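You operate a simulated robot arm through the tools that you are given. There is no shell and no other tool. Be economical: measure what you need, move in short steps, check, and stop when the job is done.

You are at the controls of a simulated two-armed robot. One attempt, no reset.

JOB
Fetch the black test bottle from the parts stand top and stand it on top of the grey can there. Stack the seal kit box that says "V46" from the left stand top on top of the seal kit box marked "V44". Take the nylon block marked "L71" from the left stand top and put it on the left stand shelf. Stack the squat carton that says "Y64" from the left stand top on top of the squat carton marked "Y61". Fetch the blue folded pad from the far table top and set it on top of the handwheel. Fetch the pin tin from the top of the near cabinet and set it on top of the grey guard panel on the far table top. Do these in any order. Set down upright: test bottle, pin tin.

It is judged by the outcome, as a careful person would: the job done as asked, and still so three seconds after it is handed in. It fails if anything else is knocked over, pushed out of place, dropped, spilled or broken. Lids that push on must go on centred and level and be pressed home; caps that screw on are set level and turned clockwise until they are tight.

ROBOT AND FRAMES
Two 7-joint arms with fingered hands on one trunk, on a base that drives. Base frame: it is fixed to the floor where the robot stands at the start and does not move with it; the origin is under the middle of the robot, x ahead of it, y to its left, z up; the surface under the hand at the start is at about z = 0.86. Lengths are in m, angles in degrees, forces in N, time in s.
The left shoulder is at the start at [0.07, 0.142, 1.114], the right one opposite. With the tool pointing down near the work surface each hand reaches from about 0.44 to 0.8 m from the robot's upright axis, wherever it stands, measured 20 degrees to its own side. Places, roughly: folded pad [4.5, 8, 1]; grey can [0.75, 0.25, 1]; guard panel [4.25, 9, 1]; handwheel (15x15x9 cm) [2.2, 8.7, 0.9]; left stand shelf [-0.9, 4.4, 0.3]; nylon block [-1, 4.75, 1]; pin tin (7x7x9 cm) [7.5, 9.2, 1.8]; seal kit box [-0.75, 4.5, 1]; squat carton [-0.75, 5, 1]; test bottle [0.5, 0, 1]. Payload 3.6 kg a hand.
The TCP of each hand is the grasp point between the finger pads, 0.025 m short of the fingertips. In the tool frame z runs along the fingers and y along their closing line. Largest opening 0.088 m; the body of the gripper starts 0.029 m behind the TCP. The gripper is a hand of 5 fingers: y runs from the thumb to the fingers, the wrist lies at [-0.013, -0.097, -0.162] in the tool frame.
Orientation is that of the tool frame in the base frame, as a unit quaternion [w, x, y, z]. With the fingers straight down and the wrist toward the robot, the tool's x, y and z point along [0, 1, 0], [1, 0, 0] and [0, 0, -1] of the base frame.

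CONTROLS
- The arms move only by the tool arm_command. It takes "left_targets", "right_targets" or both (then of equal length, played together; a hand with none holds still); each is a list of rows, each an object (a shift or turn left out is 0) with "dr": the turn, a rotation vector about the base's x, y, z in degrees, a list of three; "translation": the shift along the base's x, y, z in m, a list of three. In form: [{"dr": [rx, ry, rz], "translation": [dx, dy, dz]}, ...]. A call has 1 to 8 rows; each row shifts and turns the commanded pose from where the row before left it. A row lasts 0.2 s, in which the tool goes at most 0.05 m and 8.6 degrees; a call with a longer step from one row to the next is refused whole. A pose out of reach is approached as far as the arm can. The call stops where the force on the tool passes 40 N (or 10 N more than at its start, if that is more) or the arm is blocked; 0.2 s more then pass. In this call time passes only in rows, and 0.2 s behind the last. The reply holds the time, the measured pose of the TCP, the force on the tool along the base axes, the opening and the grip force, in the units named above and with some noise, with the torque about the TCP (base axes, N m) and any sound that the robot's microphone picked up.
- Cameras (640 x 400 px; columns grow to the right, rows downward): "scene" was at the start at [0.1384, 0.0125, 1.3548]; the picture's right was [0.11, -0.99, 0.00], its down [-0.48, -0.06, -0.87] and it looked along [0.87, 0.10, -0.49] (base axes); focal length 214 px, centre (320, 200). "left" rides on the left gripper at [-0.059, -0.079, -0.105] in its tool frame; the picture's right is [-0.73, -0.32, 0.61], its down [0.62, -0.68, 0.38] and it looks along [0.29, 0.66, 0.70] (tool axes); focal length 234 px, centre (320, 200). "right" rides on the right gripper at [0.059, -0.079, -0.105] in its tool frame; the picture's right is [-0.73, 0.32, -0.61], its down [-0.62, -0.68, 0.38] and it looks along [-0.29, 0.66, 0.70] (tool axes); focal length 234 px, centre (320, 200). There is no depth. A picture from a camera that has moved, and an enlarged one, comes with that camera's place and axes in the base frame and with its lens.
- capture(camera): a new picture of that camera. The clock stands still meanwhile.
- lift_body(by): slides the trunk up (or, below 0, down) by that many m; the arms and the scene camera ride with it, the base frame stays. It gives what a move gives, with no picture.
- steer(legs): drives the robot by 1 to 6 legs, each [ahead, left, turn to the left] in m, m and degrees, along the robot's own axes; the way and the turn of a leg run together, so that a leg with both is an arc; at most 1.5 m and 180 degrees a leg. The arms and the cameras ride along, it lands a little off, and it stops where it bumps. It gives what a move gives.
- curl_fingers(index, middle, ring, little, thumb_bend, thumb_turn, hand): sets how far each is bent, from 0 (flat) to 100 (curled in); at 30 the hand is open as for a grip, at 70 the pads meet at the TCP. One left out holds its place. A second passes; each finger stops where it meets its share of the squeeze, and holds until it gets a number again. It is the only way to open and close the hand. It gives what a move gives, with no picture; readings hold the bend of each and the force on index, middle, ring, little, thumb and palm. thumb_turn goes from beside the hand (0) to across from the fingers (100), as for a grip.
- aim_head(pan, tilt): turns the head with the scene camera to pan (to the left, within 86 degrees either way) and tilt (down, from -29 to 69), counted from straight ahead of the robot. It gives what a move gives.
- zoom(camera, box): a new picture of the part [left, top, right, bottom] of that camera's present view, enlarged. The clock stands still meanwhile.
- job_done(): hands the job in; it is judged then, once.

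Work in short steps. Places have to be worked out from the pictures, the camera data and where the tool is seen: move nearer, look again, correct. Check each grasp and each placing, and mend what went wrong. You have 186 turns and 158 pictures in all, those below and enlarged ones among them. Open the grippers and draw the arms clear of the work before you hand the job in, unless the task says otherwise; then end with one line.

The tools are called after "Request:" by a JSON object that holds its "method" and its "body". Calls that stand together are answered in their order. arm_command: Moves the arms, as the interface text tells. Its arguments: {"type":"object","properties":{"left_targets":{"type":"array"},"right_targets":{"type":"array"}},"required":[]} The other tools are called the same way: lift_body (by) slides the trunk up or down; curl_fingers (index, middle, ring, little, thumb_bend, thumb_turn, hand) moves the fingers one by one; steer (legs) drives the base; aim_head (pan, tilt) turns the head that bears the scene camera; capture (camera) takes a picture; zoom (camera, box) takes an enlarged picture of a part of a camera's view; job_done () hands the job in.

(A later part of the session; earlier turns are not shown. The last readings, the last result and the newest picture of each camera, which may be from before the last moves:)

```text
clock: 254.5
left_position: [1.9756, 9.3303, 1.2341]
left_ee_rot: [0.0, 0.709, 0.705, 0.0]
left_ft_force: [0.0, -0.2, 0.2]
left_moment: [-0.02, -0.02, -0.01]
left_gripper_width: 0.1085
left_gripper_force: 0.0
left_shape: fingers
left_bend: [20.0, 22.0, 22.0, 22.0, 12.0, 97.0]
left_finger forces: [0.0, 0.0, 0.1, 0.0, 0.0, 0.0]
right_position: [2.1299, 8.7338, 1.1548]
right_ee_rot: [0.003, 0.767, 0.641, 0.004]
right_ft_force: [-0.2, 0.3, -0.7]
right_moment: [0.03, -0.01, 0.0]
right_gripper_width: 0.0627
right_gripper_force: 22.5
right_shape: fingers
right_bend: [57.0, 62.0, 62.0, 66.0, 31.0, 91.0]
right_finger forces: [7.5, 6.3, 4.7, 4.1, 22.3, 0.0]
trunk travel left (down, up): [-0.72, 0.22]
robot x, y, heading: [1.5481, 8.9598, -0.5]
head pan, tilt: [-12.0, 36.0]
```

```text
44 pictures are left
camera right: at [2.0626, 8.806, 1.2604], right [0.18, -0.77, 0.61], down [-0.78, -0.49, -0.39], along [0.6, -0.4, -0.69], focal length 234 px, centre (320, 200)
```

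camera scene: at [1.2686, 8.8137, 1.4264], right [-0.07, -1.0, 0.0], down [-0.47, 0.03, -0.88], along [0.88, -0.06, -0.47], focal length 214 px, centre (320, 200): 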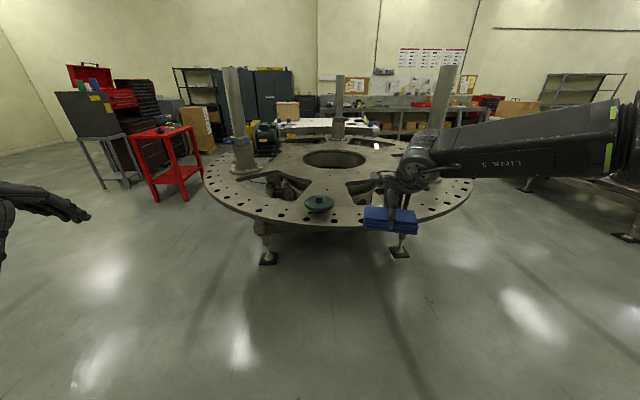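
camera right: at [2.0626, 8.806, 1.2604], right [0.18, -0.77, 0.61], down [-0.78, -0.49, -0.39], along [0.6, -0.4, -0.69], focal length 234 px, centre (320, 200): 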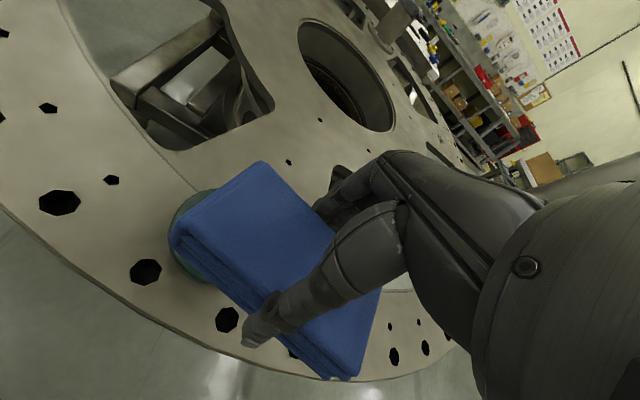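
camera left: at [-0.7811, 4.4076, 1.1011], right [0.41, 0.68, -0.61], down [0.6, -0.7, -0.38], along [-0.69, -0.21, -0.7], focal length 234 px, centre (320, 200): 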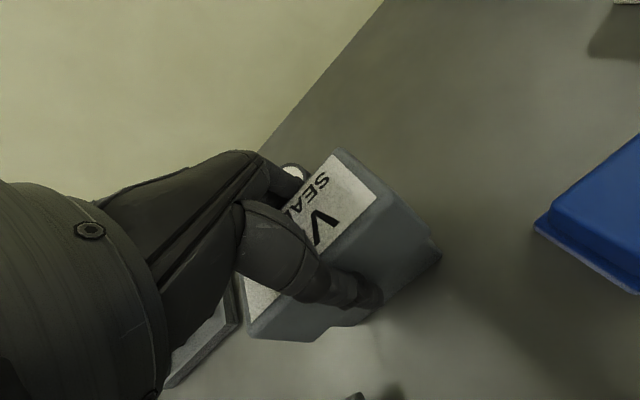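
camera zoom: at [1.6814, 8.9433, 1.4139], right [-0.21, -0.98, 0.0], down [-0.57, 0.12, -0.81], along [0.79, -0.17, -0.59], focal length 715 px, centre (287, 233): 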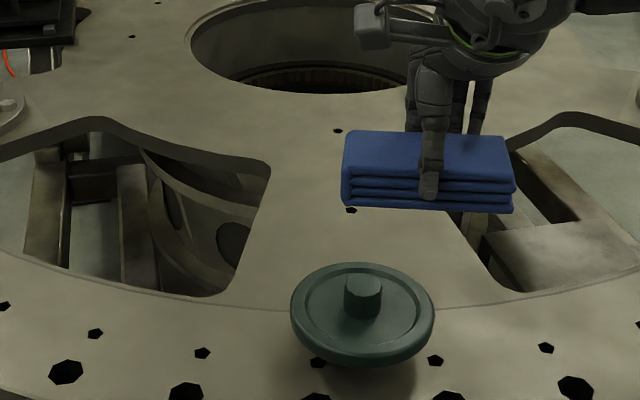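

The hub top triangulates to (2.203, 8.753, 0.949), and the held pad's centre is (2.114, 8.741). I move (+0.089, +0.012) and lower to about 3 cm above the hub.

Request:
{"method": "arm_command", "body": {"right_targets": [{"translation": [0.045, 0.006, 0]}, {"translation": [0.044, 0.006, 0]}, {"translation": [0, 0, -0.045]}, {"translation": [0, 0, -0.045]}, {"translation": [0, 0, -0.045]}]}}

Request:
{"method": "zoom", "body": {"camera": "scene", "box": [270, 150, 390, 240]}}

Request:
{"method": "capture", "body": {"camera": "right"}}

```text
clock: 255.7
left_position: [1.9761, 9.3297, 1.2355]
left_ee_rot: [0.0, 0.709, 0.705, 0.0]
left_ft_force: [-0.3, -0.3, 1.1]
left_moment: [0.0, -0.01, -0.02]
left_gripper_width: 0.1086
left_gripper_force: 0.1
left_shape: fingers
left_bend: [20.0, 22.0, 22.0, 22.0, 12.0, 97.0]
left_finger forces: [0.0, 0.0, 0.0, 0.0, 0.1, 0.0]
right_position: [2.2084, 8.7375, 1.0255]
right_ee_rot: [0.002, 0.767, 0.642, 0.004]
right_ft_force: [-0.2, 0.4, -0.6]
right_moment: [0.04, 0.0, 0.02]
right_gripper_width: 0.0625
right_gripper_force: 22.3
right_shape: fingers
right_bend: [57.0, 62.0, 63.0, 66.0, 31.0, 91.0]
right_finger forces: [7.6, 6.2, 4.6, 3.9, 22.1, 0.0]
right hand out of reach, approached as far as the arm can: row 4, 5
trunk travel left (down, up): [-0.72, 0.22]
robot x, y, heading: [1.5479, 8.9625, -0.2]
head pan, tilt: [-12.0, 36.0]
```

```text
4.44 times, centred on (330, 195) of scene
camera zoom: at [1.682, 8.9425, 1.4138], right [-0.21, -0.98, 0.0], down [-0.58, 0.13, -0.81], along [0.79, -0.17, -0.59], focal length 953 px, centre (276, 222)
```

zoom: 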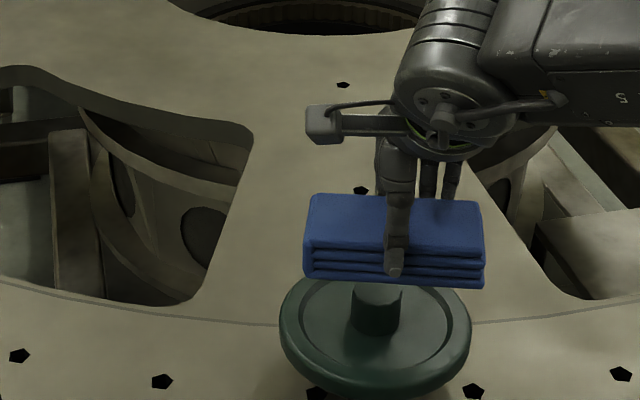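

```text
42 pictures are left
camera right: at [2.141, 8.8088, 1.1309], right [0.18, -0.77, 0.61], down [-0.78, -0.49, -0.39], along [0.6, -0.4, -0.69], focal length 234 px, centre (320, 200)
```

right: 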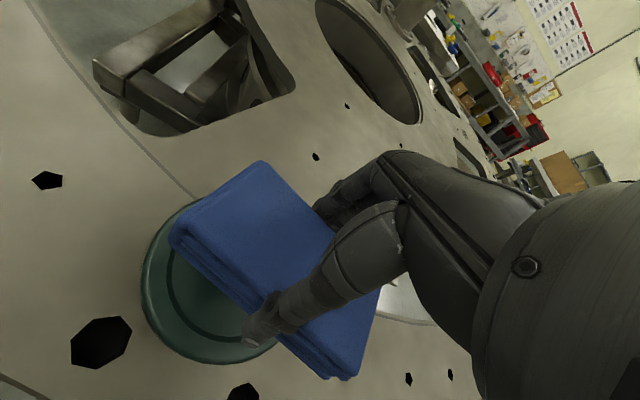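

Reach was limited. I drive 5 cm ahead and then re-centre.

Request:
{"method": "steer", "body": {"legs": [[0.06, 0, 0]]}}

```text
clock: 256.7
left_position: [2.0318, 9.3294, 1.2373]
left_ee_rot: [0.001, 0.708, 0.706, 0.002]
left_ft_force: [0.0, 0.2, -0.1]
left_moment: [0.0, -0.02, -0.01]
left_gripper_width: 0.1087
left_gripper_force: 0.1
left_shape: fingers
left_bend: [20.0, 22.0, 22.0, 22.0, 12.0, 97.0]
left_finger forces: [0.0, 0.0, 0.0, 0.0, 0.0, 0.0]
right_position: [2.2652, 8.7353, 1.0291]
right_ee_rot: [0.003, 0.767, 0.642, 0.006]
right_ft_force: [0.3, 0.6, -1.4]
right_moment: [0.0, -0.04, -0.03]
right_gripper_width: 0.0624
right_gripper_force: 22.6
right_shape: fingers
right_bend: [57.0, 62.0, 63.0, 66.0, 31.0, 91.0]
right_finger forces: [7.7, 6.3, 4.6, 3.9, 22.0, 0.0]
trunk travel left (down, up): [-0.72, 0.22]
robot x, y, heading: [1.6068, 8.962, -0.2]
head pan, tilt: [-12.0, 36.0]
```

Now I shift to TCP (2.2195, 8.746) and lower to ~1.005, then verify.

Request:
{"method": "arm_command", "body": {"right_targets": [{"translation": [-0.0455, 0.0105, 0]}, {"translation": [0, 0, -0.022]}]}}

Request:
{"method": "zoom", "body": {"camera": "scene", "box": [270, 170, 390, 260]}}

Request:
{"method": "capture", "body": {"camera": "right"}}

```text
clock: 257.3
left_position: [2.0353, 9.3286, 1.235]
left_ee_rot: [0.0, 0.709, 0.705, 0.001]
left_ft_force: [0.9, 0.0, 0.3]
left_moment: [0.0, -0.01, 0.0]
left_gripper_width: 0.1088
left_gripper_force: 0.0
left_shape: fingers
left_bend: [20.0, 22.0, 22.0, 22.0, 12.0, 97.0]
left_finger forces: [0.0, 0.0, 0.0, 0.0, 0.0, 0.0]
right_position: [2.2229, 8.7471, 1.0035]
right_ee_rot: [0.002, 0.767, 0.642, 0.004]
right_ft_force: [0.1, 0.2, -1.3]
right_moment: [0.01, -0.02, -0.03]
right_gripper_width: 0.0625
right_gripper_force: 22.2
right_shape: fingers
right_bend: [57.0, 62.0, 63.0, 66.0, 31.0, 91.0]
right_finger forces: [7.7, 6.2, 4.6, 3.8, 21.9, 0.0]
trunk travel left (down, up): [-0.72, 0.22]
robot x, y, heading: [1.6069, 8.9598, -0.3]
head pan, tilt: [-12.0, 36.0]
```

```text
4.44 times, centred on (330, 215) of scene
camera zoom: at [1.742, 8.9422, 1.4138], right [-0.21, -0.98, 0.0], down [-0.58, 0.13, -0.81], along [0.79, -0.17, -0.59], focal length 953 px, centre (276, 133)
```

zoom: 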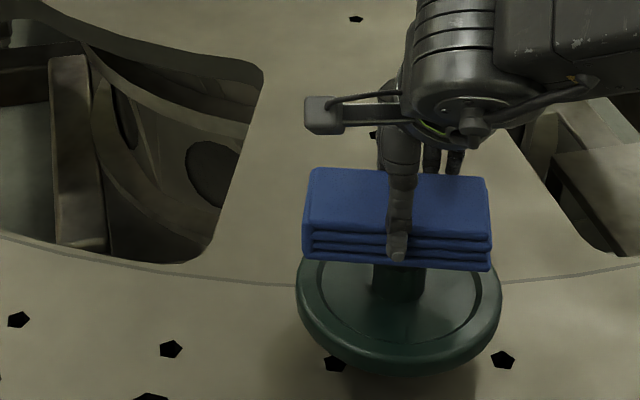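

```text
40 pictures are left
camera right: at [2.1551, 8.8194, 1.1088], right [0.18, -0.77, 0.61], down [-0.78, -0.49, -0.39], along [0.6, -0.4, -0.69], focal length 234 px, centre (320, 200)
```

right: 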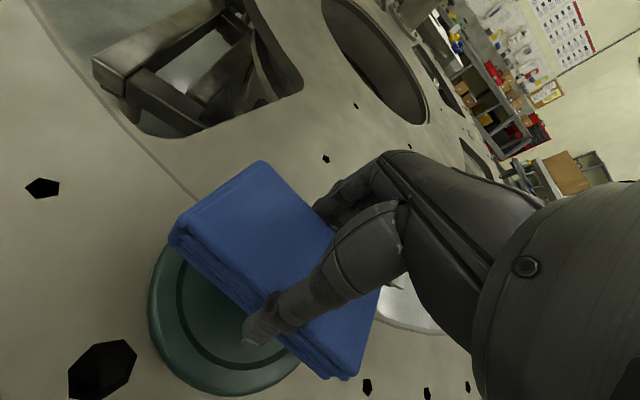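

Pad centre is at about (2.209, 8.756), within 6 mm of the hub. I fine-correct and lower to contact.

Request:
{"method": "arm_command", "body": {"right_targets": [{"translation": [-0.005, -0.002, -0.006]}, {"translation": [0, 0, -0.006]}, {"translation": [0, 0, -0.003]}]}}

Request:
{"method": "arm_command", "body": {"right_targets": [{"translation": [0, 0, -0.003]}]}}

```text
clock: 258.1
left_position: [2.0362, 9.3295, 1.2355]
left_ee_rot: [0.001, 0.709, 0.705, 0.001]
left_ft_force: [-0.3, -0.2, -0.2]
left_moment: [-0.02, -0.01, -0.01]
left_gripper_width: 0.1083
left_gripper_force: 0.0
left_shape: fingers
left_bend: [20.0, 22.0, 22.0, 22.0, 12.0, 97.0]
left_finger forces: [0.0, 0.1, 0.0, 0.0, 0.0, 0.0]
right_position: [2.217, 8.7453, 0.9895]
right_ee_rot: [0.002, 0.767, 0.641, 0.005]
right_ft_force: [-0.4, -1.0, -1.7]
right_moment: [-0.03, -0.04, 0.01]
right_gripper_width: 0.0624
right_gripper_force: 21.9
right_shape: fingers
right_bend: [57.0, 62.0, 63.0, 66.0, 31.0, 91.0]
right_finger forces: [7.5, 6.0, 4.7, 3.8, 21.9, 0.0]
trunk travel left (down, up): [-0.72, 0.22]
robot x, y, heading: [1.607, 8.9593, -0.2]
head pan, tilt: [-12.0, 36.0]
```

```text
clock: 258.5
left_position: [2.0356, 9.3291, 1.2357]
left_ee_rot: [0.001, 0.709, 0.705, 0.001]
left_ft_force: [-0.4, -1.0, 0.6]
left_moment: [0.01, 0.03, 0.03]
left_gripper_width: 0.1087
left_gripper_force: 0.3
left_shape: fingers
left_bend: [20.0, 22.0, 22.0, 22.0, 12.0, 97.0]
left_finger forces: [0.0, 0.0, 0.1, 0.0, 0.1, 0.0]
right_position: [2.2181, 8.7441, 0.9859]
right_ee_rot: [0.002, 0.767, 0.641, 0.005]
right_ft_force: [-0.3, -0.1, -0.7]
right_moment: [0.02, -0.02, -0.01]
right_gripper_width: 0.0624
right_gripper_force: 22.4
right_shape: fingers
right_bend: [57.0, 62.0, 63.0, 66.0, 31.0, 91.0]
right_finger forces: [7.5, 6.2, 4.6, 3.8, 22.0, 0.0]
trunk travel left (down, up): [-0.72, 0.22]
robot x, y, heading: [1.6061, 8.9587, -0.4]
head pan, tilt: [-12.0, 36.0]
```

No contact yet, so I continue in 2–3 mm steps.

Request:
{"method": "arm_command", "body": {"right_targets": [{"translation": [0, 0, -0.003]}]}}

Request:
{"method": "arm_command", "body": {"right_targets": [{"translation": [0, 0, -0.003]}]}}

Request:
{"method": "arm_command", "body": {"right_targets": [{"translation": [0, 0, -0.003]}]}}

Request:
{"method": "zoom", "body": {"camera": "scene", "box": [270, 170, 390, 260]}}

```text
clock: 258.9
left_position: [2.0353, 9.3298, 1.2357]
left_ee_rot: [0.001, 0.709, 0.705, 0.001]
left_ft_force: [-0.3, -0.2, -0.3]
left_moment: [-0.03, -0.01, -0.01]
left_gripper_width: 0.1087
left_gripper_force: 0.1
left_shape: fingers
left_bend: [20.0, 22.0, 22.0, 22.0, 12.0, 97.0]
left_finger forces: [0.0, 0.0, 0.1, 0.0, 0.1, 0.0]
right_position: [2.2161, 8.7454, 0.9849]
right_ee_rot: [0.003, 0.768, 0.641, 0.004]
right_ft_force: [0.1, -1.3, -0.4]
right_moment: [0.01, 0.0, -0.03]
right_gripper_width: 0.0627
right_gripper_force: 22.2
right_shape: fingers
right_bend: [57.0, 62.0, 63.0, 66.0, 31.0, 91.0]
right_finger forces: [7.7, 6.1, 4.6, 3.8, 21.8, 0.1]
trunk travel left (down, up): [-0.72, 0.22]
robot x, y, heading: [1.6056, 8.9586, -0.4]
head pan, tilt: [-12.0, 36.0]
```

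```text
clock: 259.3
left_position: [2.0336, 9.3309, 1.2352]
left_ee_rot: [0.001, 0.709, 0.705, 0.001]
left_ft_force: [-0.2, -0.3, 0.0]
left_moment: [0.02, 0.01, -0.01]
left_gripper_width: 0.1086
left_gripper_force: 0.1
left_shape: fingers
left_bend: [20.0, 22.0, 22.0, 22.0, 12.0, 97.0]
left_finger forces: [0.0, 0.1, 0.0, 0.0, 0.1, 0.0]
right_position: [2.216, 8.743, 0.9834]
right_ee_rot: [0.004, 0.767, 0.642, 0.006]
right_ft_force: [0.9, -0.1, 5.2]
right_moment: [0.0, -0.11, -0.01]
right_gripper_width: 0.0625
right_gripper_force: 22.8
right_shape: fingers
right_bend: [57.0, 62.0, 63.0, 66.0, 31.0, 91.0]
right_finger forces: [8.5, 6.7, 4.9, 3.6, 22.7, 0.1]
trunk travel left (down, up): [-0.72, 0.22]
robot x, y, heading: [1.6059, 8.9592, -0.5]
head pan, tilt: [-12.0, 36.0]
```

```text
clock: 259.7
left_position: [2.0321, 9.3308, 1.2362]
left_ee_rot: [0.001, 0.709, 0.705, 0.002]
left_ft_force: [0.3, 0.7, 1.0]
left_moment: [-0.01, -0.01, -0.01]
left_gripper_width: 0.1086
left_gripper_force: 0.0
left_shape: fingers
left_bend: [20.0, 22.0, 22.0, 22.0, 12.0, 97.0]
left_finger forces: [0.0, 0.1, 0.1, 0.0, 0.1, 0.0]
right_position: [2.2167, 8.7452, 0.981]
right_ee_rot: [0.005, 0.767, 0.642, 0.006]
right_ft_force: [2.2, -2.2, 19.0]
right_moment: [-0.17, -0.17, 0.03]
right_gripper_width: 0.063
right_gripper_force: 24.6
right_shape: fingers
right_bend: [57.0, 62.0, 63.0, 67.0, 31.0, 91.0]
right_finger forces: [9.1, 7.7, 5.7, 3.9, 24.2, 0.0]
trunk travel left (down, up): [-0.72, 0.22]
robot x, y, heading: [1.6053, 8.962, -0.5]
head pan, tilt: [-12.0, 36.0]
```

```text
4.44 times, centred on (330, 215) of scene
camera zoom: at [1.7378, 8.9433, 1.4146], right [-0.21, -0.98, 0.0], down [-0.57, 0.13, -0.81], along [0.79, -0.17, -0.59], focal length 953 px, centre (276, 133)
```

zoom: 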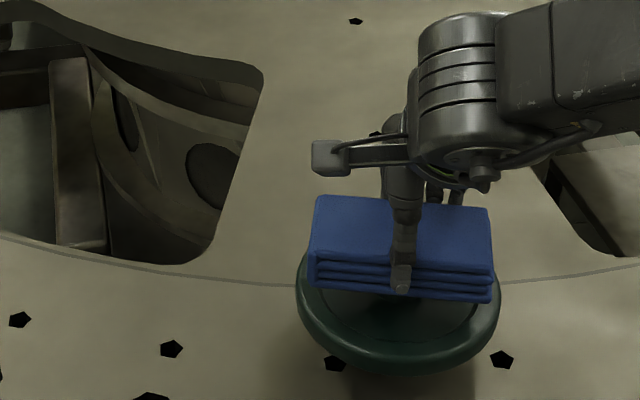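

Contact was made, but the rim fit and contact torque suggest the hub is ~8 mm further in +x than the pad centre. I lift slightly, shift +8 mm, and set down again.

Request:
{"method": "arm_command", "body": {"right_targets": [{"translation": [0, 0, 0.008]}, {"translation": [0.008, -0.001, 0]}, {"translation": [0, 0, -0.004]}]}}

Request:
{"method": "arm_command", "body": {"right_targets": [{"translation": [0, 0, -0.003]}]}}

Request:
{"method": "zoom", "body": {"camera": "right", "box": [120, 120, 420, 400]}}

```text
clock: 260.5
left_position: [2.0354, 9.3293, 1.2352]
left_ee_rot: [0.001, 0.709, 0.705, 0.001]
left_ft_force: [0.0, 0.2, 0.6]
left_moment: [-0.02, -0.01, 0.02]
left_gripper_width: 0.1086
left_gripper_force: 0.1
left_shape: fingers
left_bend: [20.0, 22.0, 22.0, 22.0, 12.0, 97.0]
left_finger forces: [0.0, 0.0, 0.1, 0.0, 0.1, 0.0]
right_position: [2.225, 8.743, 0.9826]
right_ee_rot: [0.002, 0.767, 0.641, 0.005]
right_ft_force: [-0.1, 0.2, 0.2]
right_moment: [0.0, 0.0, -0.01]
right_gripper_width: 0.0624
right_gripper_force: 22.9
right_shape: fingers
right_bend: [57.0, 62.0, 63.0, 67.0, 31.0, 91.0]
right_finger forces: [7.7, 6.2, 4.8, 3.9, 22.7, 0.0]
trunk travel left (down, up): [-0.72, 0.22]
robot x, y, heading: [1.6064, 8.9569, -0.7]
head pan, tilt: [-12.0, 36.0]
```

```text
clock: 260.9
left_position: [2.0346, 9.3303, 1.2372]
left_ee_rot: [0.001, 0.709, 0.705, 0.001]
left_ft_force: [-0.1, 0.9, 0.0]
left_moment: [-0.03, 0.01, 0.0]
left_gripper_width: 0.1086
left_gripper_force: 0.0
left_shape: fingers
left_bend: [20.0, 22.0, 22.0, 22.0, 12.0, 97.0]
left_finger forces: [0.0, 0.0, 0.0, 0.0, 0.0, 0.0]
right_position: [2.2235, 8.743, 0.9801]
right_ee_rot: [0.005, 0.767, 0.641, 0.006]
right_ft_force: [-0.2, -2.9, 11.8]
right_moment: [-0.12, -0.05, 0.01]
right_gripper_width: 0.0629
right_gripper_force: 23.6
right_shape: fingers
right_bend: [57.0, 62.0, 63.0, 67.0, 31.0, 91.0]
right_finger forces: [8.7, 6.9, 5.1, 3.4, 24.2, 0.0]
trunk travel left (down, up): [-0.72, 0.22]
robot x, y, heading: [1.6065, 8.9589, -0.3]
head pan, tilt: [-12.0, 36.0]
```

```text
1.43 times, centred on (270, 260) of right
camera zoom: at [2.1559, 8.8154, 1.0859], right [0.18, -0.77, 0.61], down [-0.78, -0.49, -0.4], along [0.61, -0.4, -0.69], focal length 334 px, centre (391, 114)
```

zoom: 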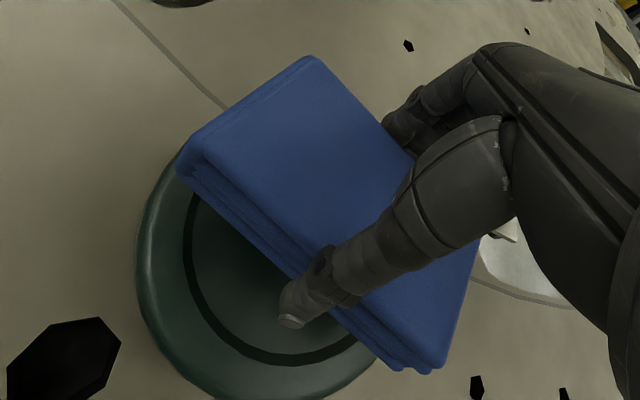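

Contact is now much more centred (11.8 N, small torque). I release the pad.

Request:
{"method": "curl_fingers", "body": {"hand": "right", "index": 34, "middle": 34, "ring": 34, "little": 34, "thumb_bend": 20}}

Request:
{"method": "zoom", "body": {"camera": "scene", "box": [270, 170, 390, 260]}}

```text
clock: 261.9
left_position: [2.0337, 9.3302, 1.2356]
left_ee_rot: [0.002, 0.709, 0.705, 0.001]
left_ft_force: [0.6, 0.4, -0.6]
left_moment: [-0.04, 0.03, 0.02]
left_gripper_width: 0.1085
left_gripper_force: 0.0
left_shape: fingers
left_bend: [20.0, 22.0, 22.0, 22.0, 12.0, 97.0]
left_finger forces: [0.0, 0.0, 0.0, 0.0, 0.0, 0.0]
right_position: [2.2245, 8.7439, 0.9795]
right_ee_rot: [0.003, 0.767, 0.642, 0.004]
right_ft_force: [-1.6, 1.4, 2.9]
right_moment: [0.02, 0.12, 0.0]
right_gripper_width: 0.0902
right_gripper_force: 1.7
right_shape: fingers
right_bend: [34.0, 34.0, 34.0, 34.0, 17.0, 97.0]
right_finger forces: [0.0, 0.0, 0.0, 0.0, 2.9, 0.1]
trunk travel left (down, up): [-0.72, 0.22]
robot x, y, heading: [1.6107, 8.956, -0.3]
head pan, tilt: [-12.0, 36.0]
```

```text
4.44 times, centred on (330, 215) of scene
camera zoom: at [1.7397, 8.9431, 1.414], right [-0.21, -0.98, 0.0], down [-0.57, 0.13, -0.81], along [0.79, -0.17, -0.59], focal length 953 px, centre (276, 133)
```

zoom: 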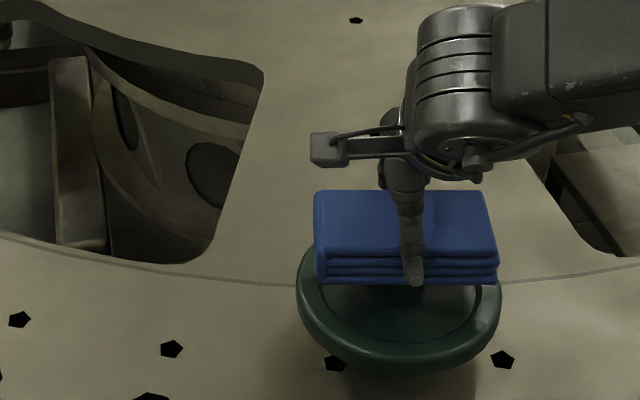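

The pad rests level on the hub. I lift straight up and away.

Request:
{"method": "arm_command", "body": {"right_targets": [{"translation": [-0.002, 0, 0.012]}, {"translation": [0, 0, 0.03]}, {"translation": [0, 0, 0.045]}, {"translation": [-0.03, 0, 0.03]}, {"translation": [-0.045, 0, 0]}]}}

Request:
{"method": "zoom", "body": {"camera": "scene", "box": [270, 150, 430, 270]}}

```text
clock: 263.1
left_position: [2.0332, 9.3295, 1.2356]
left_ee_rot: [0.001, 0.709, 0.705, 0.001]
left_ft_force: [0.2, -0.4, 0.0]
left_moment: [-0.01, -0.01, 0.01]
left_gripper_width: 0.1088
left_gripper_force: 0.0
left_shape: fingers
left_bend: [20.0, 22.0, 22.0, 22.0, 12.0, 97.0]
left_finger forces: [0.1, 0.1, 0.0, 0.0, 0.1, 0.0]
right_position: [2.1455, 8.7416, 1.0985]
right_ee_rot: [0.004, 0.767, 0.642, 0.005]
right_ft_force: [0.8, -0.5, -1.1]
right_moment: [-0.01, 0.02, -0.01]
right_gripper_width: 0.0875
right_gripper_force: 0.1
right_shape: fingers
right_bend: [34.0, 34.0, 34.0, 34.0, 20.0, 97.0]
right_finger forces: [0.0, 0.0, 0.1, 0.0, 0.0, 0.0]
trunk travel left (down, up): [-0.72, 0.22]
robot x, y, heading: [1.6066, 8.9621, -0.2]
head pan, tilt: [-12.0, 36.0]
```

```text
3.33 times, centred on (350, 210) of scene
camera zoom: at [1.7381, 8.9424, 1.4142], right [-0.21, -0.98, 0.0], down [-0.57, 0.13, -0.81], along [0.79, -0.17, -0.59], focal length 715 px, centre (220, 167)
```

zoom: 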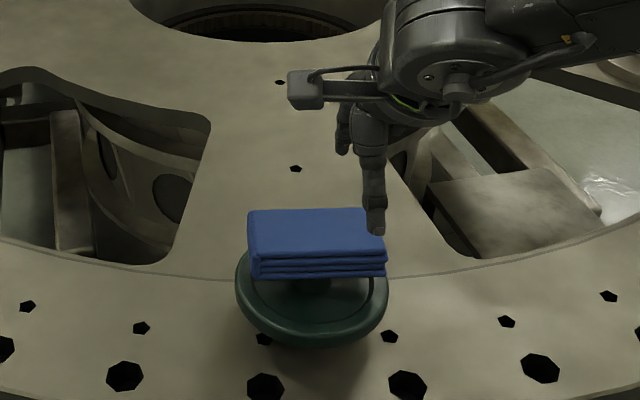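

The pad sits centred on the handwheel. Now the pin tin: I drive around the south side toward the cabinets and look.

Request:
{"method": "steer", "body": {"legs": [[-0.5, 0, 0], [0, -1.5, 0], [0, -0.8, 0], [1.5, 0, 0], [1.5, 0, 0], [1.4, 0, 0]]}}

Request:
{"method": "steer", "body": {"legs": [[0.3, 0.6, 30]]}}

Request:
{"method": "aim_head", "body": {"pan": 20, "tilt": 5}}

Request:
{"method": "capture", "body": {"camera": "scene"}}

```text
clock: 297.6
left_position: [5.9163, 6.985, 1.2356]
left_ee_rot: [0.0, 0.711, 0.704, 0.0]
left_ft_force: [0.4, 0.4, -0.2]
left_moment: [0.03, 0.05, 0.02]
left_gripper_width: 0.1084
left_gripper_force: 0.1
left_shape: fingers
left_bend: [20.0, 22.0, 22.0, 22.0, 12.0, 97.0]
left_finger forces: [0.1, 0.0, 0.0, 0.0, 0.1, 0.0]
right_position: [6.0281, 6.398, 1.097]
right_ee_rot: [0.003, 0.769, 0.639, 0.004]
right_ft_force: [-0.1, -0.2, 0.5]
right_moment: [-0.02, 0.02, 0.0]
right_gripper_width: 0.0877
right_gripper_force: 0.2
right_shape: fingers
right_bend: [34.0, 34.0, 34.0, 34.0, 20.0, 97.0]
right_finger forces: [0.1, 0.0, 0.0, 0.0, 0.0, 0.0]
trunk travel left (down, up): [-0.72, 0.22]
robot x, y, heading: [5.487, 6.6141, -0.6]
head pan, tilt: [-12.0, 36.0]
```

```text
clock: 301.3
left_position: [5.8252, 7.7995, 1.2375]
left_ee_rot: [0.001, 0.51, 0.86, 0.0]
left_ft_force: [-0.3, 1.1, -0.3]
left_moment: [0.02, -0.01, -0.01]
left_gripper_width: 0.1088
left_gripper_force: 0.0
left_shape: fingers
left_bend: [20.0, 22.0, 22.0, 22.0, 12.0, 97.0]
left_finger forces: [0.0, 0.1, 0.0, 0.0, 0.0, 0.0]
right_position: [6.2078, 7.3401, 1.0981]
right_ee_rot: [0.002, 0.583, 0.813, 0.004]
right_ft_force: [0.7, 0.2, -0.7]
right_moment: [0.0, -0.02, 0.03]
right_gripper_width: 0.0876
right_gripper_force: 0.0
right_shape: fingers
right_bend: [34.0, 34.0, 34.0, 34.0, 20.0, 97.0]
right_finger forces: [0.1, 0.0, 0.0, 0.1, 0.0, 0.0]
trunk travel left (down, up): [-0.72, 0.22]
robot x, y, heading: [5.6303, 7.2689, 28.4]
head pan, tilt: [-12.0, 36.0]
```

```text
clock: 302.3
left_position: [5.8253, 7.7993, 1.2351]
left_ee_rot: [0.001, 0.51, 0.86, 0.0]
left_ft_force: [0.2, 0.3, 1.5]
left_moment: [0.03, 0.02, 0.03]
left_gripper_width: 0.1082
left_gripper_force: 0.1
left_shape: fingers
left_bend: [20.0, 22.0, 22.0, 22.0, 12.0, 97.0]
left_finger forces: [0.1, 0.1, 0.1, 0.0, 0.0, 0.0]
right_position: [6.2085, 7.3405, 1.0963]
right_ee_rot: [0.001, 0.583, 0.812, 0.006]
right_ft_force: [-0.4, 0.8, 0.2]
right_moment: [0.01, -0.02, -0.01]
right_gripper_width: 0.0876
right_gripper_force: 0.0
right_shape: fingers
right_bend: [34.0, 34.0, 34.0, 34.0, 20.0, 97.0]
right_finger forces: [0.0, 0.0, 0.0, 0.0, 0.1, 0.0]
trunk travel left (down, up): [-0.72, 0.22]
robot x, y, heading: [5.6277, 7.2681, 28.4]
head pan, tilt: [20.0, 5.0]
```

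```text
35 pictures are left
camera scene: at [5.7319, 7.3636, 1.4636], right [0.75, -0.66, 0.0], down [-0.06, -0.07, -1.0], along [0.66, 0.75, -0.09], focal length 214 px, centre (320, 200)
```

scene: 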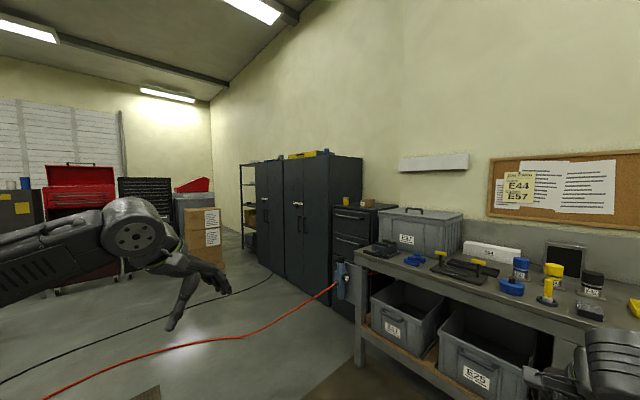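

The tin is at about (7.36, 9.11), z≈1.79. I zoom in on it to see its neighbours and the cabinet's front edge.

Request:
{"method": "zoom", "body": {"camera": "scene", "box": [280, 130, 400, 220]}}

```text
4.44 times, centred on (340, 175) of scene
camera zoom: at [5.7319, 7.3636, 1.4636], right [0.75, -0.66, 0.0], down [-0.06, -0.07, -1.0], along [0.66, 0.75, -0.09], focal length 953 px, centre (231, 311)
```

zoom: 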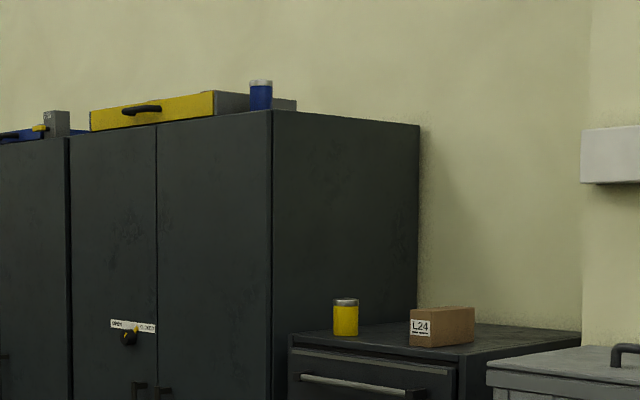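

The blue tin stands near the front-right corner with a yellow case behind/left of it. I approach to (6.4, 8.7) facing +x, tuck the right hand, and raise the trunk fully.

Request:
{"method": "steer", "body": {"legs": [[0, 0, -28.4], [0.75, 1.45, 0]]}}

Request:
{"method": "arm_command", "body": {"right_targets": [{"translation": [-0.045, 0, 0.02]}, {"translation": [-0.045, 0, 0.02]}, {"translation": [-0.045, 0, 0.02]}, {"translation": [-0.045, 0, 0.02]}]}}

Request:
{"method": "lift_body", "body": {"by": 0.22}}

Request:
{"method": "aim_head", "body": {"pan": 22, "tilt": 0}}

Request:
{"method": "capture", "body": {"camera": "scene"}}

```text
refused: leg 2 is longer than a leg can be; nothing moved
```

```text
clock: 303.3
left_position: [5.8233, 7.7993, 1.2361]
left_ee_rot: [0.001, 0.511, 0.86, 0.001]
left_ft_force: [-0.1, 1.0, -0.3]
left_moment: [-0.02, 0.01, 0.01]
left_gripper_width: 0.1088
left_gripper_force: 0.0
left_shape: fingers
left_bend: [20.0, 22.0, 22.0, 22.0, 12.0, 97.0]
left_finger forces: [0.0, 0.1, 0.0, 0.1, 0.0, 0.0]
right_position: [6.0269, 7.3402, 1.1751]
right_ee_rot: [0.003, 0.583, 0.812, 0.005]
right_ft_force: [-1.6, -1.2, 0.1]
right_moment: [0.02, -0.03, -0.02]
right_gripper_width: 0.0877
right_gripper_force: 0.0
right_shape: fingers
right_bend: [34.0, 34.0, 34.0, 34.0, 20.0, 97.0]
right_finger forces: [0.0, 0.0, 0.1, 0.0, 0.0, 0.1]
trunk travel left (down, up): [-0.72, 0.22]
robot x, y, heading: [5.6307, 7.272, 28.5]
head pan, tilt: [20.0, 5.0]
```

```text
clock: 305.6
left_position: [5.8244, 7.7994, 1.4548]
left_ee_rot: [0.0, 0.511, 0.86, 0.0]
left_ft_force: [-0.7, 0.4, -0.3]
left_moment: [-0.04, 0.0, -0.01]
left_gripper_width: 0.1088
left_gripper_force: 0.1
left_shape: fingers
left_bend: [20.0, 22.0, 22.0, 22.0, 12.0, 97.0]
left_finger forces: [0.1, 0.0, 0.0, 0.0, 0.0, 0.0]
right_position: [6.0291, 7.3388, 1.3929]
right_ee_rot: [0.001, 0.583, 0.812, 0.005]
right_ft_force: [0.0, 0.3, 0.2]
right_moment: [0.0, 0.01, 0.01]
right_gripper_width: 0.0878
right_gripper_force: 0.1
right_shape: fingers
right_bend: [34.0, 34.0, 34.0, 34.0, 20.0, 97.0]
right_finger forces: [0.1, 0.0, 0.0, 0.1, 0.0, 0.0]
trunk travel left (down, up): [-0.94, 0.0]
robot x, y, heading: [5.6256, 7.2699, 28.4]
head pan, tilt: [20.0, 5.0]
```

```text
clock: 306.3
left_position: [5.8247, 7.8, 1.4557]
left_ee_rot: [0.001, 0.511, 0.86, 0.001]
left_ft_force: [-0.1, 0.0, 0.0]
left_moment: [0.05, 0.01, -0.02]
left_gripper_width: 0.1087
left_gripper_force: 0.0
left_shape: fingers
left_bend: [20.0, 22.0, 22.0, 22.0, 12.0, 97.0]
left_finger forces: [0.0, 0.0, 0.0, 0.0, 0.0, 0.0]
right_position: [6.0293, 7.3402, 1.3949]
right_ee_rot: [0.002, 0.583, 0.813, 0.006]
right_ft_force: [0.3, -0.3, -0.1]
right_moment: [-0.01, 0.01, 0.03]
right_gripper_width: 0.0877
right_gripper_force: 0.1
right_shape: fingers
right_bend: [34.0, 34.0, 34.0, 34.0, 20.0, 97.0]
right_finger forces: [0.1, 0.1, 0.0, 0.1, 0.0, 0.0]
trunk travel left (down, up): [-0.94, 0.0]
robot x, y, heading: [5.6308, 7.2682, 28.3]
head pan, tilt: [22.0, 0.0]
```

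```text
33 pictures are left
camera scene: at [5.7281, 7.3646, 1.6916], right [0.77, -0.64, 0.0], down [0.0, 0.0, -1.0], along [0.64, 0.77, 0.0], focal length 214 px, centre (320, 200)
```

scene: 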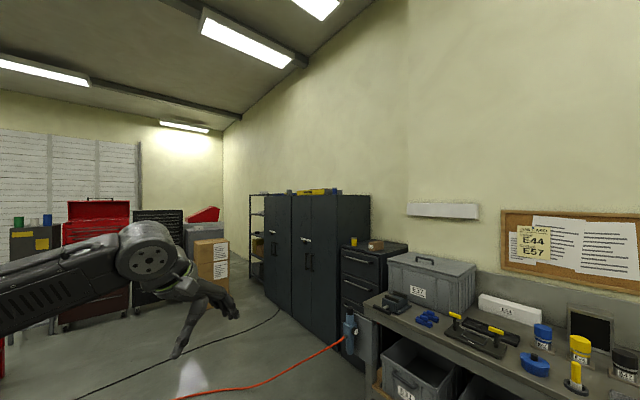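

The leg was too long, so I split it.

Request:
{"method": "steer", "body": {"legs": [[0, 0, -28.4], [0, 1.4, 0], [0.75, 0.05, 0]]}}

Request:
{"method": "capture", "body": {"camera": "left"}}

Request:
{"method": "zoom", "body": {"camera": "scene", "box": [240, 140, 400, 260]}}

```text
clock: 318.3
left_position: [6.7659, 9.1216, 1.457]
left_ee_rot: [0.001, 0.7, 0.714, 0.002]
left_ft_force: [0.3, 0.7, -0.5]
left_moment: [-0.02, -0.02, 0.0]
left_gripper_width: 0.1088
left_gripper_force: 0.0
left_shape: fingers
left_bend: [20.0, 22.0, 22.0, 22.0, 12.0, 97.0]
left_finger forces: [0.1, 0.0, 0.1, 0.1, 0.1, 0.0]
right_position: [6.7352, 8.6173, 1.3948]
right_ee_rot: [0.004, 0.759, 0.651, 0.006]
right_ft_force: [-0.4, 0.0, -0.3]
right_moment: [-0.04, -0.01, -0.03]
right_gripper_width: 0.0877
right_gripper_force: 0.0
right_shape: fingers
right_bend: [34.0, 34.0, 34.0, 34.0, 20.0, 97.0]
right_finger forces: [0.0, 0.1, 0.0, 0.1, 0.0, 0.0]
trunk travel left (down, up): [-0.94, 0.0]
robot x, y, heading: [6.347, 8.7408, 1.0]
head pan, tilt: [22.0, 0.0]
```

```text
32 pictures are left
camera left: at [6.6871, 9.0598, 1.5612], right [-0.31, -0.73, -0.61], down [-0.69, 0.61, -0.39], along [0.65, 0.3, -0.69], focal length 234 px, centre (320, 200)
```

left: 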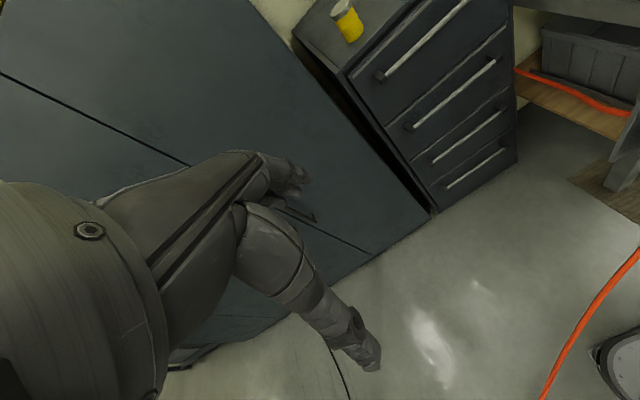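

```text
3.33 times, centred on (320, 200) of scene
camera zoom: at [6.4779, 8.7789, 1.6919], right [0.39, -0.92, 0.0], down [0.0, 0.0, -1.0], along [0.92, 0.39, 0.0], focal length 715 px, centre (320, 200)
```

zoom: 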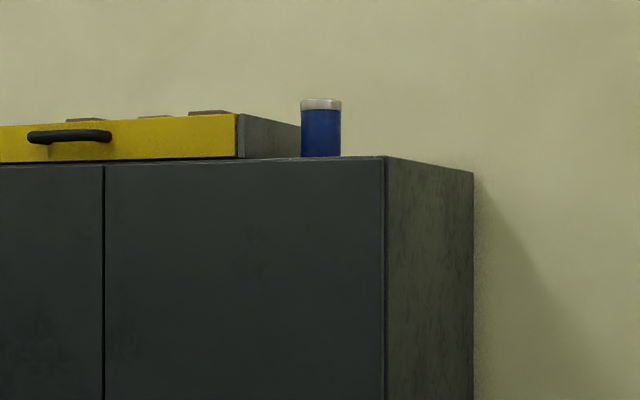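

From this level view the tin is at about (7.47, 9.20), with cabinet top ≈1.75 and front x≈7.42. I'll grasp it with the left hand horizontal (fingers forward, thumb right), so I turn the hand first in free space.

Request:
{"method": "arm_command", "body": {"left_targets": [{"dr": [-4.95, -4.95, 4.95], "translation": [0, 0, 0.02]}, {"dr": [-4.95, -4.95, 4.95], "translation": [0, 0, 0.02]}, {"dr": [-4.95, -4.95, 4.95], "translation": [0, 0, 0.02]}, {"dr": [-4.95, -4.95, 4.95], "translation": [0, 0, 0.02]}, {"dr": [-4.95, -4.95, 4.95], "translation": [0, 0, 0.02]}, {"dr": [-4.95, -4.95, 4.95], "translation": [0, 0, 0.02]}, {"dr": [-4.95, -4.95, 4.95], "translation": [0, 0, 0.02]}]}}

Request:
{"method": "arm_command", "body": {"left_targets": [{"dr": [-4.95, -4.95, 4.95], "translation": [0, 0, 0.02]}, {"dr": [-4.95, -4.95, 4.95], "translation": [0, 0, 0.02]}, {"dr": [-4.95, -4.95, 4.95], "translation": [0, 0, 0.02]}, {"dr": [-4.95, -4.95, 4.95], "translation": [0, 0, 0.02]}, {"dr": [-4.95, -4.95, 4.95], "translation": [0, 0, 0.02]}, {"dr": [-4.95, -4.95, 4.95], "translation": [0, 0, 0.02]}, {"dr": [-4.95, -4.95, 4.95], "translation": [0, 0, 0.02]}]}}

Request:
{"method": "capture", "body": {"camera": "scene"}}

```text
clock: 319.9
left_position: [6.7671, 9.1223, 1.5957]
left_ee_rot: [0.41, 0.399, 0.82, -0.003]
left_ft_force: [0.1, -0.7, -0.1]
left_moment: [0.02, 0.01, -0.01]
left_gripper_width: 0.1087
left_gripper_force: 0.1
left_shape: fingers
left_bend: [20.0, 22.0, 22.0, 22.0, 12.0, 97.0]
left_finger forces: [0.1, 0.1, 0.0, 0.1, 0.0, 0.1]
right_position: [6.7384, 8.6186, 1.3945]
right_ee_rot: [0.002, 0.759, 0.651, 0.004]
right_ft_force: [0.6, -0.5, 0.1]
right_moment: [-0.04, -0.01, 0.02]
right_gripper_width: 0.0877
right_gripper_force: 0.1
right_shape: fingers
right_bend: [34.0, 34.0, 34.0, 34.0, 20.0, 97.0]
right_finger forces: [0.1, 0.1, 0.1, 0.0, 0.0, 0.0]
trunk travel left (down, up): [-0.94, 0.0]
robot x, y, heading: [6.353, 8.7382, 1.1]
head pan, tilt: [22.0, 0.0]
```

```text
clock: 321.5
left_position: [6.7699, 9.1186, 1.7342]
left_ee_rot: [0.707, -0.008, 0.707, -0.005]
left_ft_force: [1.1, 0.1, -0.5]
left_moment: [-0.02, 0.0, 0.03]
left_gripper_width: 0.1088
left_gripper_force: 0.1
left_shape: fingers
left_bend: [20.0, 22.0, 22.0, 22.0, 12.0, 97.0]
left_finger forces: [0.0, 0.0, 0.0, 0.0, 0.0, 0.1]
right_position: [6.7394, 8.6172, 1.3935]
right_ee_rot: [0.003, 0.76, 0.65, 0.005]
right_ft_force: [0.4, -0.3, 0.3]
right_moment: [-0.01, 0.0, -0.03]
right_gripper_width: 0.0879
right_gripper_force: 0.1
right_shape: fingers
right_bend: [34.0, 34.0, 34.0, 34.0, 20.0, 97.0]
right_finger forces: [0.1, 0.0, 0.0, 0.1, 0.0, 0.1]
trunk travel left (down, up): [-0.94, 0.0]
robot x, y, heading: [6.3493, 8.7402, 1.1]
head pan, tilt: [22.0, 0.0]
```

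```text
30 pictures are left
camera scene: at [6.4812, 8.7778, 1.6916], right [0.39, -0.92, 0.0], down [0.0, 0.0, -1.0], along [0.92, 0.39, 0.0], focal length 214 px, centre (320, 200)
```

scene: 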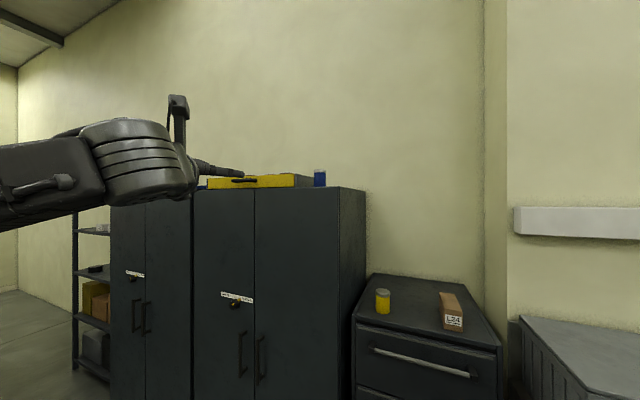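

The hand is horizontal. I raise it to 1.81, retract the right hand higher, and drive 0.48 ahead.

Request:
{"method": "arm_command", "body": {"left_targets": [{"translation": [0, 0, 0.026]}, {"translation": [0, 0, 0.025]}, {"translation": [0, 0, 0.025]}], "right_targets": [{"translation": [-0.03, 0, 0.03]}, {"translation": [-0.03, 0, 0.03]}, {"translation": [-0.03, 0, 0.03]}]}}

Request:
{"method": "steer", "body": {"legs": [[0.48, 0.0, -1]]}}

Request:
{"method": "capture", "body": {"camera": "left"}}

Request:
{"method": "capture", "body": {"camera": "scene"}}

```text
clock: 322.3
left_position: [6.7662, 9.1199, 1.8106]
left_ee_rot: [0.707, -0.008, 0.707, -0.005]
left_ft_force: [0.4, -0.9, -0.3]
left_moment: [0.01, -0.05, 0.01]
left_gripper_width: 0.1085
left_gripper_force: 0.0
left_shape: fingers
left_bend: [20.0, 22.0, 22.0, 22.0, 12.0, 97.0]
left_finger forces: [0.1, 0.0, 0.1, 0.0, 0.0, 0.0]
right_position: [6.6456, 8.6153, 1.4851]
right_ee_rot: [0.003, 0.759, 0.651, 0.005]
right_ft_force: [-0.5, -0.7, -0.3]
right_moment: [-0.02, 0.01, 0.0]
right_gripper_width: 0.0876
right_gripper_force: 0.0
right_shape: fingers
right_bend: [34.0, 34.0, 34.0, 34.0, 20.0, 97.0]
right_finger forces: [0.0, 0.0, 0.0, 0.1, 0.0, 0.0]
trunk travel left (down, up): [-0.94, 0.0]
robot x, y, heading: [6.3483, 8.7398, 1.0]
head pan, tilt: [22.0, 0.0]
```

```text
clock: 325.2
left_position: [7.2515, 9.1154, 1.8108]
left_ee_rot: [0.707, 0.001, 0.707, -0.013]
left_ft_force: [0.1, -1.2, 0.3]
left_moment: [-0.03, -0.03, 0.01]
left_gripper_width: 0.1087
left_gripper_force: 0.1
left_shape: fingers
left_bend: [20.0, 22.0, 22.0, 22.0, 12.0, 97.0]
left_finger forces: [0.0, 0.0, 0.0, 0.0, 0.1, 0.0]
right_position: [7.1207, 8.6136, 1.4842]
right_ee_rot: [0.004, 0.767, 0.642, 0.005]
right_ft_force: [0.7, -0.2, 1.5]
right_moment: [-0.02, -0.02, -0.01]
right_gripper_width: 0.0877
right_gripper_force: 0.0
right_shape: fingers
right_bend: [34.0, 34.0, 34.0, 34.0, 20.0, 97.0]
right_finger forces: [0.0, 0.0, 0.1, 0.0, 0.0, 0.0]
trunk travel left (down, up): [-0.94, 0.0]
robot x, y, heading: [6.8277, 8.7455, 0.0]
head pan, tilt: [22.0, 0.0]
```

```text
29 pictures are left
camera left: at [7.1442, 9.038, 1.8711], right [0.6, -0.32, 0.73], down [0.37, -0.7, -0.61], along [0.71, 0.64, -0.3], focal length 234 px, centre (320, 200)
```

left: 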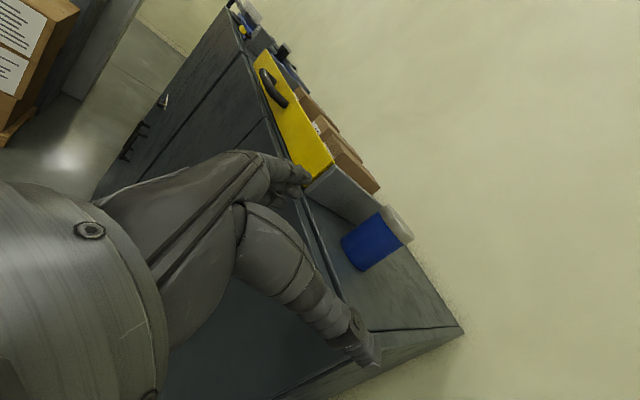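

```text
28 pictures are left
camera scene: at [6.957, 8.7797, 1.6919], right [0.37, -0.93, 0.0], down [0.0, 0.0, -1.0], along [0.93, 0.37, 0.0], focal length 214 px, centre (320, 200)
```

scene: 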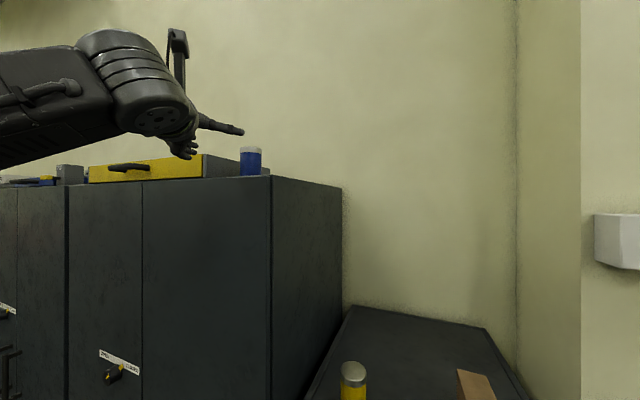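

The tin is at about (7.455, 9.193), top 1.845. I shift the hand +0.078 in y, move forward partway, and re-check.

Request:
{"method": "arm_command", "body": {"left_targets": [{"translation": [0, 0.039, 0]}, {"translation": [0, 0.039, 0]}, {"translation": [0.04, 0, 0]}, {"translation": [0.03, 0, 0]}]}}

Request:
{"method": "capture", "body": {"camera": "left"}}

Request:
{"method": "zoom", "body": {"camera": "scene", "box": [170, 110, 330, 210]}}

```text
clock: 326.2
left_position: [7.3297, 9.1882, 1.8081]
left_ee_rot: [0.707, 0.001, 0.708, -0.012]
left_ft_force: [0.1, -0.2, 0.1]
left_moment: [0.03, 0.01, 0.02]
left_gripper_width: 0.1085
left_gripper_force: 0.0
left_shape: fingers
left_bend: [20.0, 22.0, 22.0, 22.0, 12.0, 97.0]
left_finger forces: [0.0, 0.0, 0.0, 0.0, 0.1, 0.1]
right_position: [7.1276, 8.6098, 1.4828]
right_ee_rot: [0.002, 0.767, 0.642, 0.004]
right_ft_force: [0.0, -0.6, -0.5]
right_moment: [-0.01, 0.03, 0.03]
right_gripper_width: 0.0879
right_gripper_force: 0.1
right_shape: fingers
right_bend: [34.0, 34.0, 34.0, 34.0, 20.0, 97.0]
right_finger forces: [0.0, 0.1, 0.1, 0.1, 0.0, 0.0]
trunk travel left (down, up): [-0.94, 0.0]
robot x, y, heading: [6.8253, 8.7448, -0.3]
head pan, tilt: [22.0, 0.0]
```

```text
27 pictures are left
camera left: at [7.2227, 9.1122, 1.8682], right [0.6, -0.32, 0.73], down [0.37, -0.7, -0.61], along [0.71, 0.64, -0.3], focal length 234 px, centre (320, 200)
```

left: 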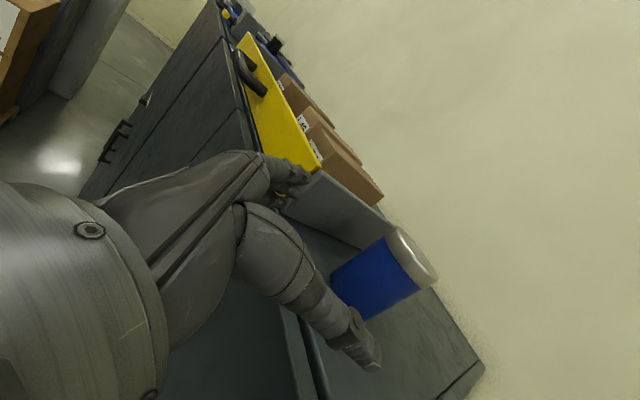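

```text
4.00 times, centred on (250, 160) of scene
camera zoom: at [6.9646, 8.7767, 1.6913], right [0.37, -0.93, 0.0], down [0.0, 0.0, -1.0], along [0.93, 0.37, 0.0], focal length 858 px, centre (600, 360)
```

zoom: 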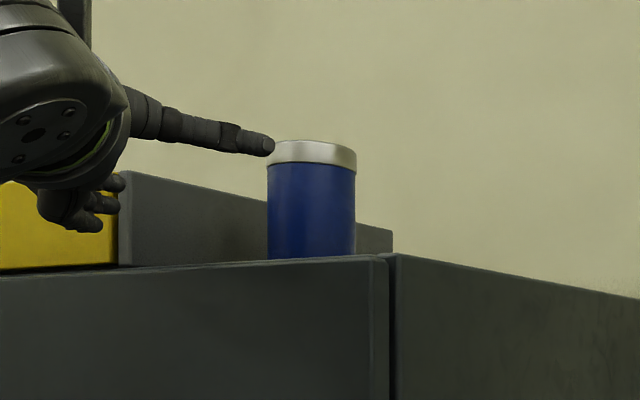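

Tin centre is (7.446, 9.186), aligned with the hand in y. I lower 12 mm so the thumb meets the body below the lid, then advance 0.10.

Request:
{"method": "arm_command", "body": {"left_targets": [{"translation": [0, 0, -0.012]}, {"translation": [0.035, 0, 0]}, {"translation": [0.035, 0, 0]}, {"translation": [0.028, 0, 0]}]}}

Request:
{"method": "capture", "body": {"camera": "left"}}

Request:
{"method": "zoom", "body": {"camera": "scene", "box": [170, 110, 330, 210]}}

```text
clock: 327.2
left_position: [7.4233, 9.1915, 1.7973]
left_ee_rot: [0.707, 0.0, 0.707, -0.014]
left_ft_force: [0.0, -0.3, 0.8]
left_moment: [-0.01, 0.0, -0.01]
left_gripper_width: 0.1087
left_gripper_force: 0.0
left_shape: fingers
left_bend: [20.0, 22.0, 22.0, 22.0, 12.0, 97.0]
left_finger forces: [0.0, 0.1, 0.0, 0.0, 0.1, 0.0]
right_position: [7.1234, 8.6149, 1.4837]
right_ee_rot: [0.003, 0.766, 0.643, 0.005]
right_ft_force: [0.6, 0.2, 0.2]
right_moment: [-0.02, -0.02, 0.01]
right_gripper_width: 0.0876
right_gripper_force: 0.0
right_shape: fingers
right_bend: [34.0, 34.0, 34.0, 34.0, 20.0, 97.0]
right_finger forces: [0.0, 0.0, 0.0, 0.0, 0.0, 0.0]
trunk travel left (down, up): [-0.94, 0.0]
robot x, y, heading: [6.8256, 8.7405, -0.0]
head pan, tilt: [22.0, 0.0]
```

```text
25 pictures are left
camera left: at [7.3159, 9.1147, 1.8576], right [0.6, -0.32, 0.73], down [0.37, -0.7, -0.61], along [0.71, 0.64, -0.3], focal length 234 px, centre (320, 200)
```

left: 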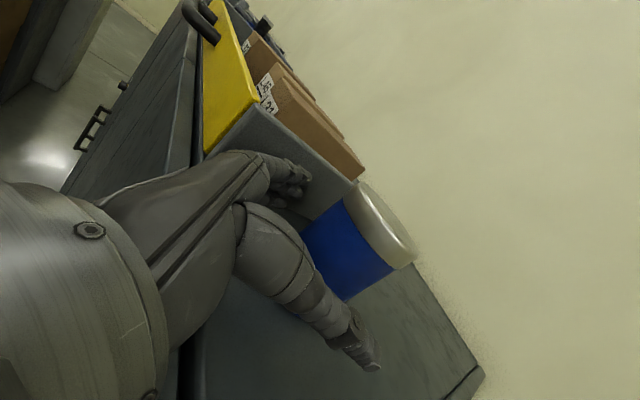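

```text
4.00 times, centred on (250, 160) of scene
camera zoom: at [6.9605, 8.7802, 1.6916], right [0.37, -0.93, 0.0], down [0.0, 0.0, -1.0], along [0.93, 0.37, 0.0], focal length 858 px, centre (600, 360)
```

zoom: 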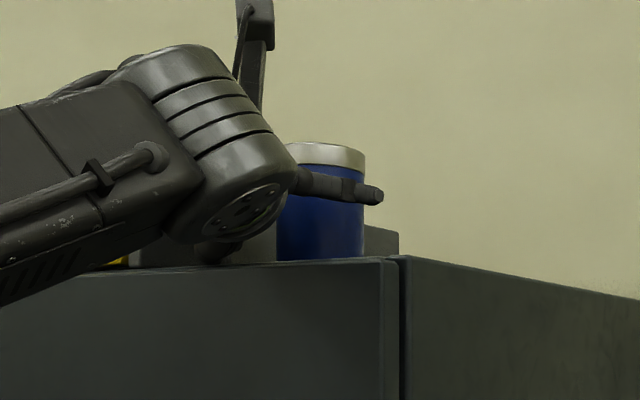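

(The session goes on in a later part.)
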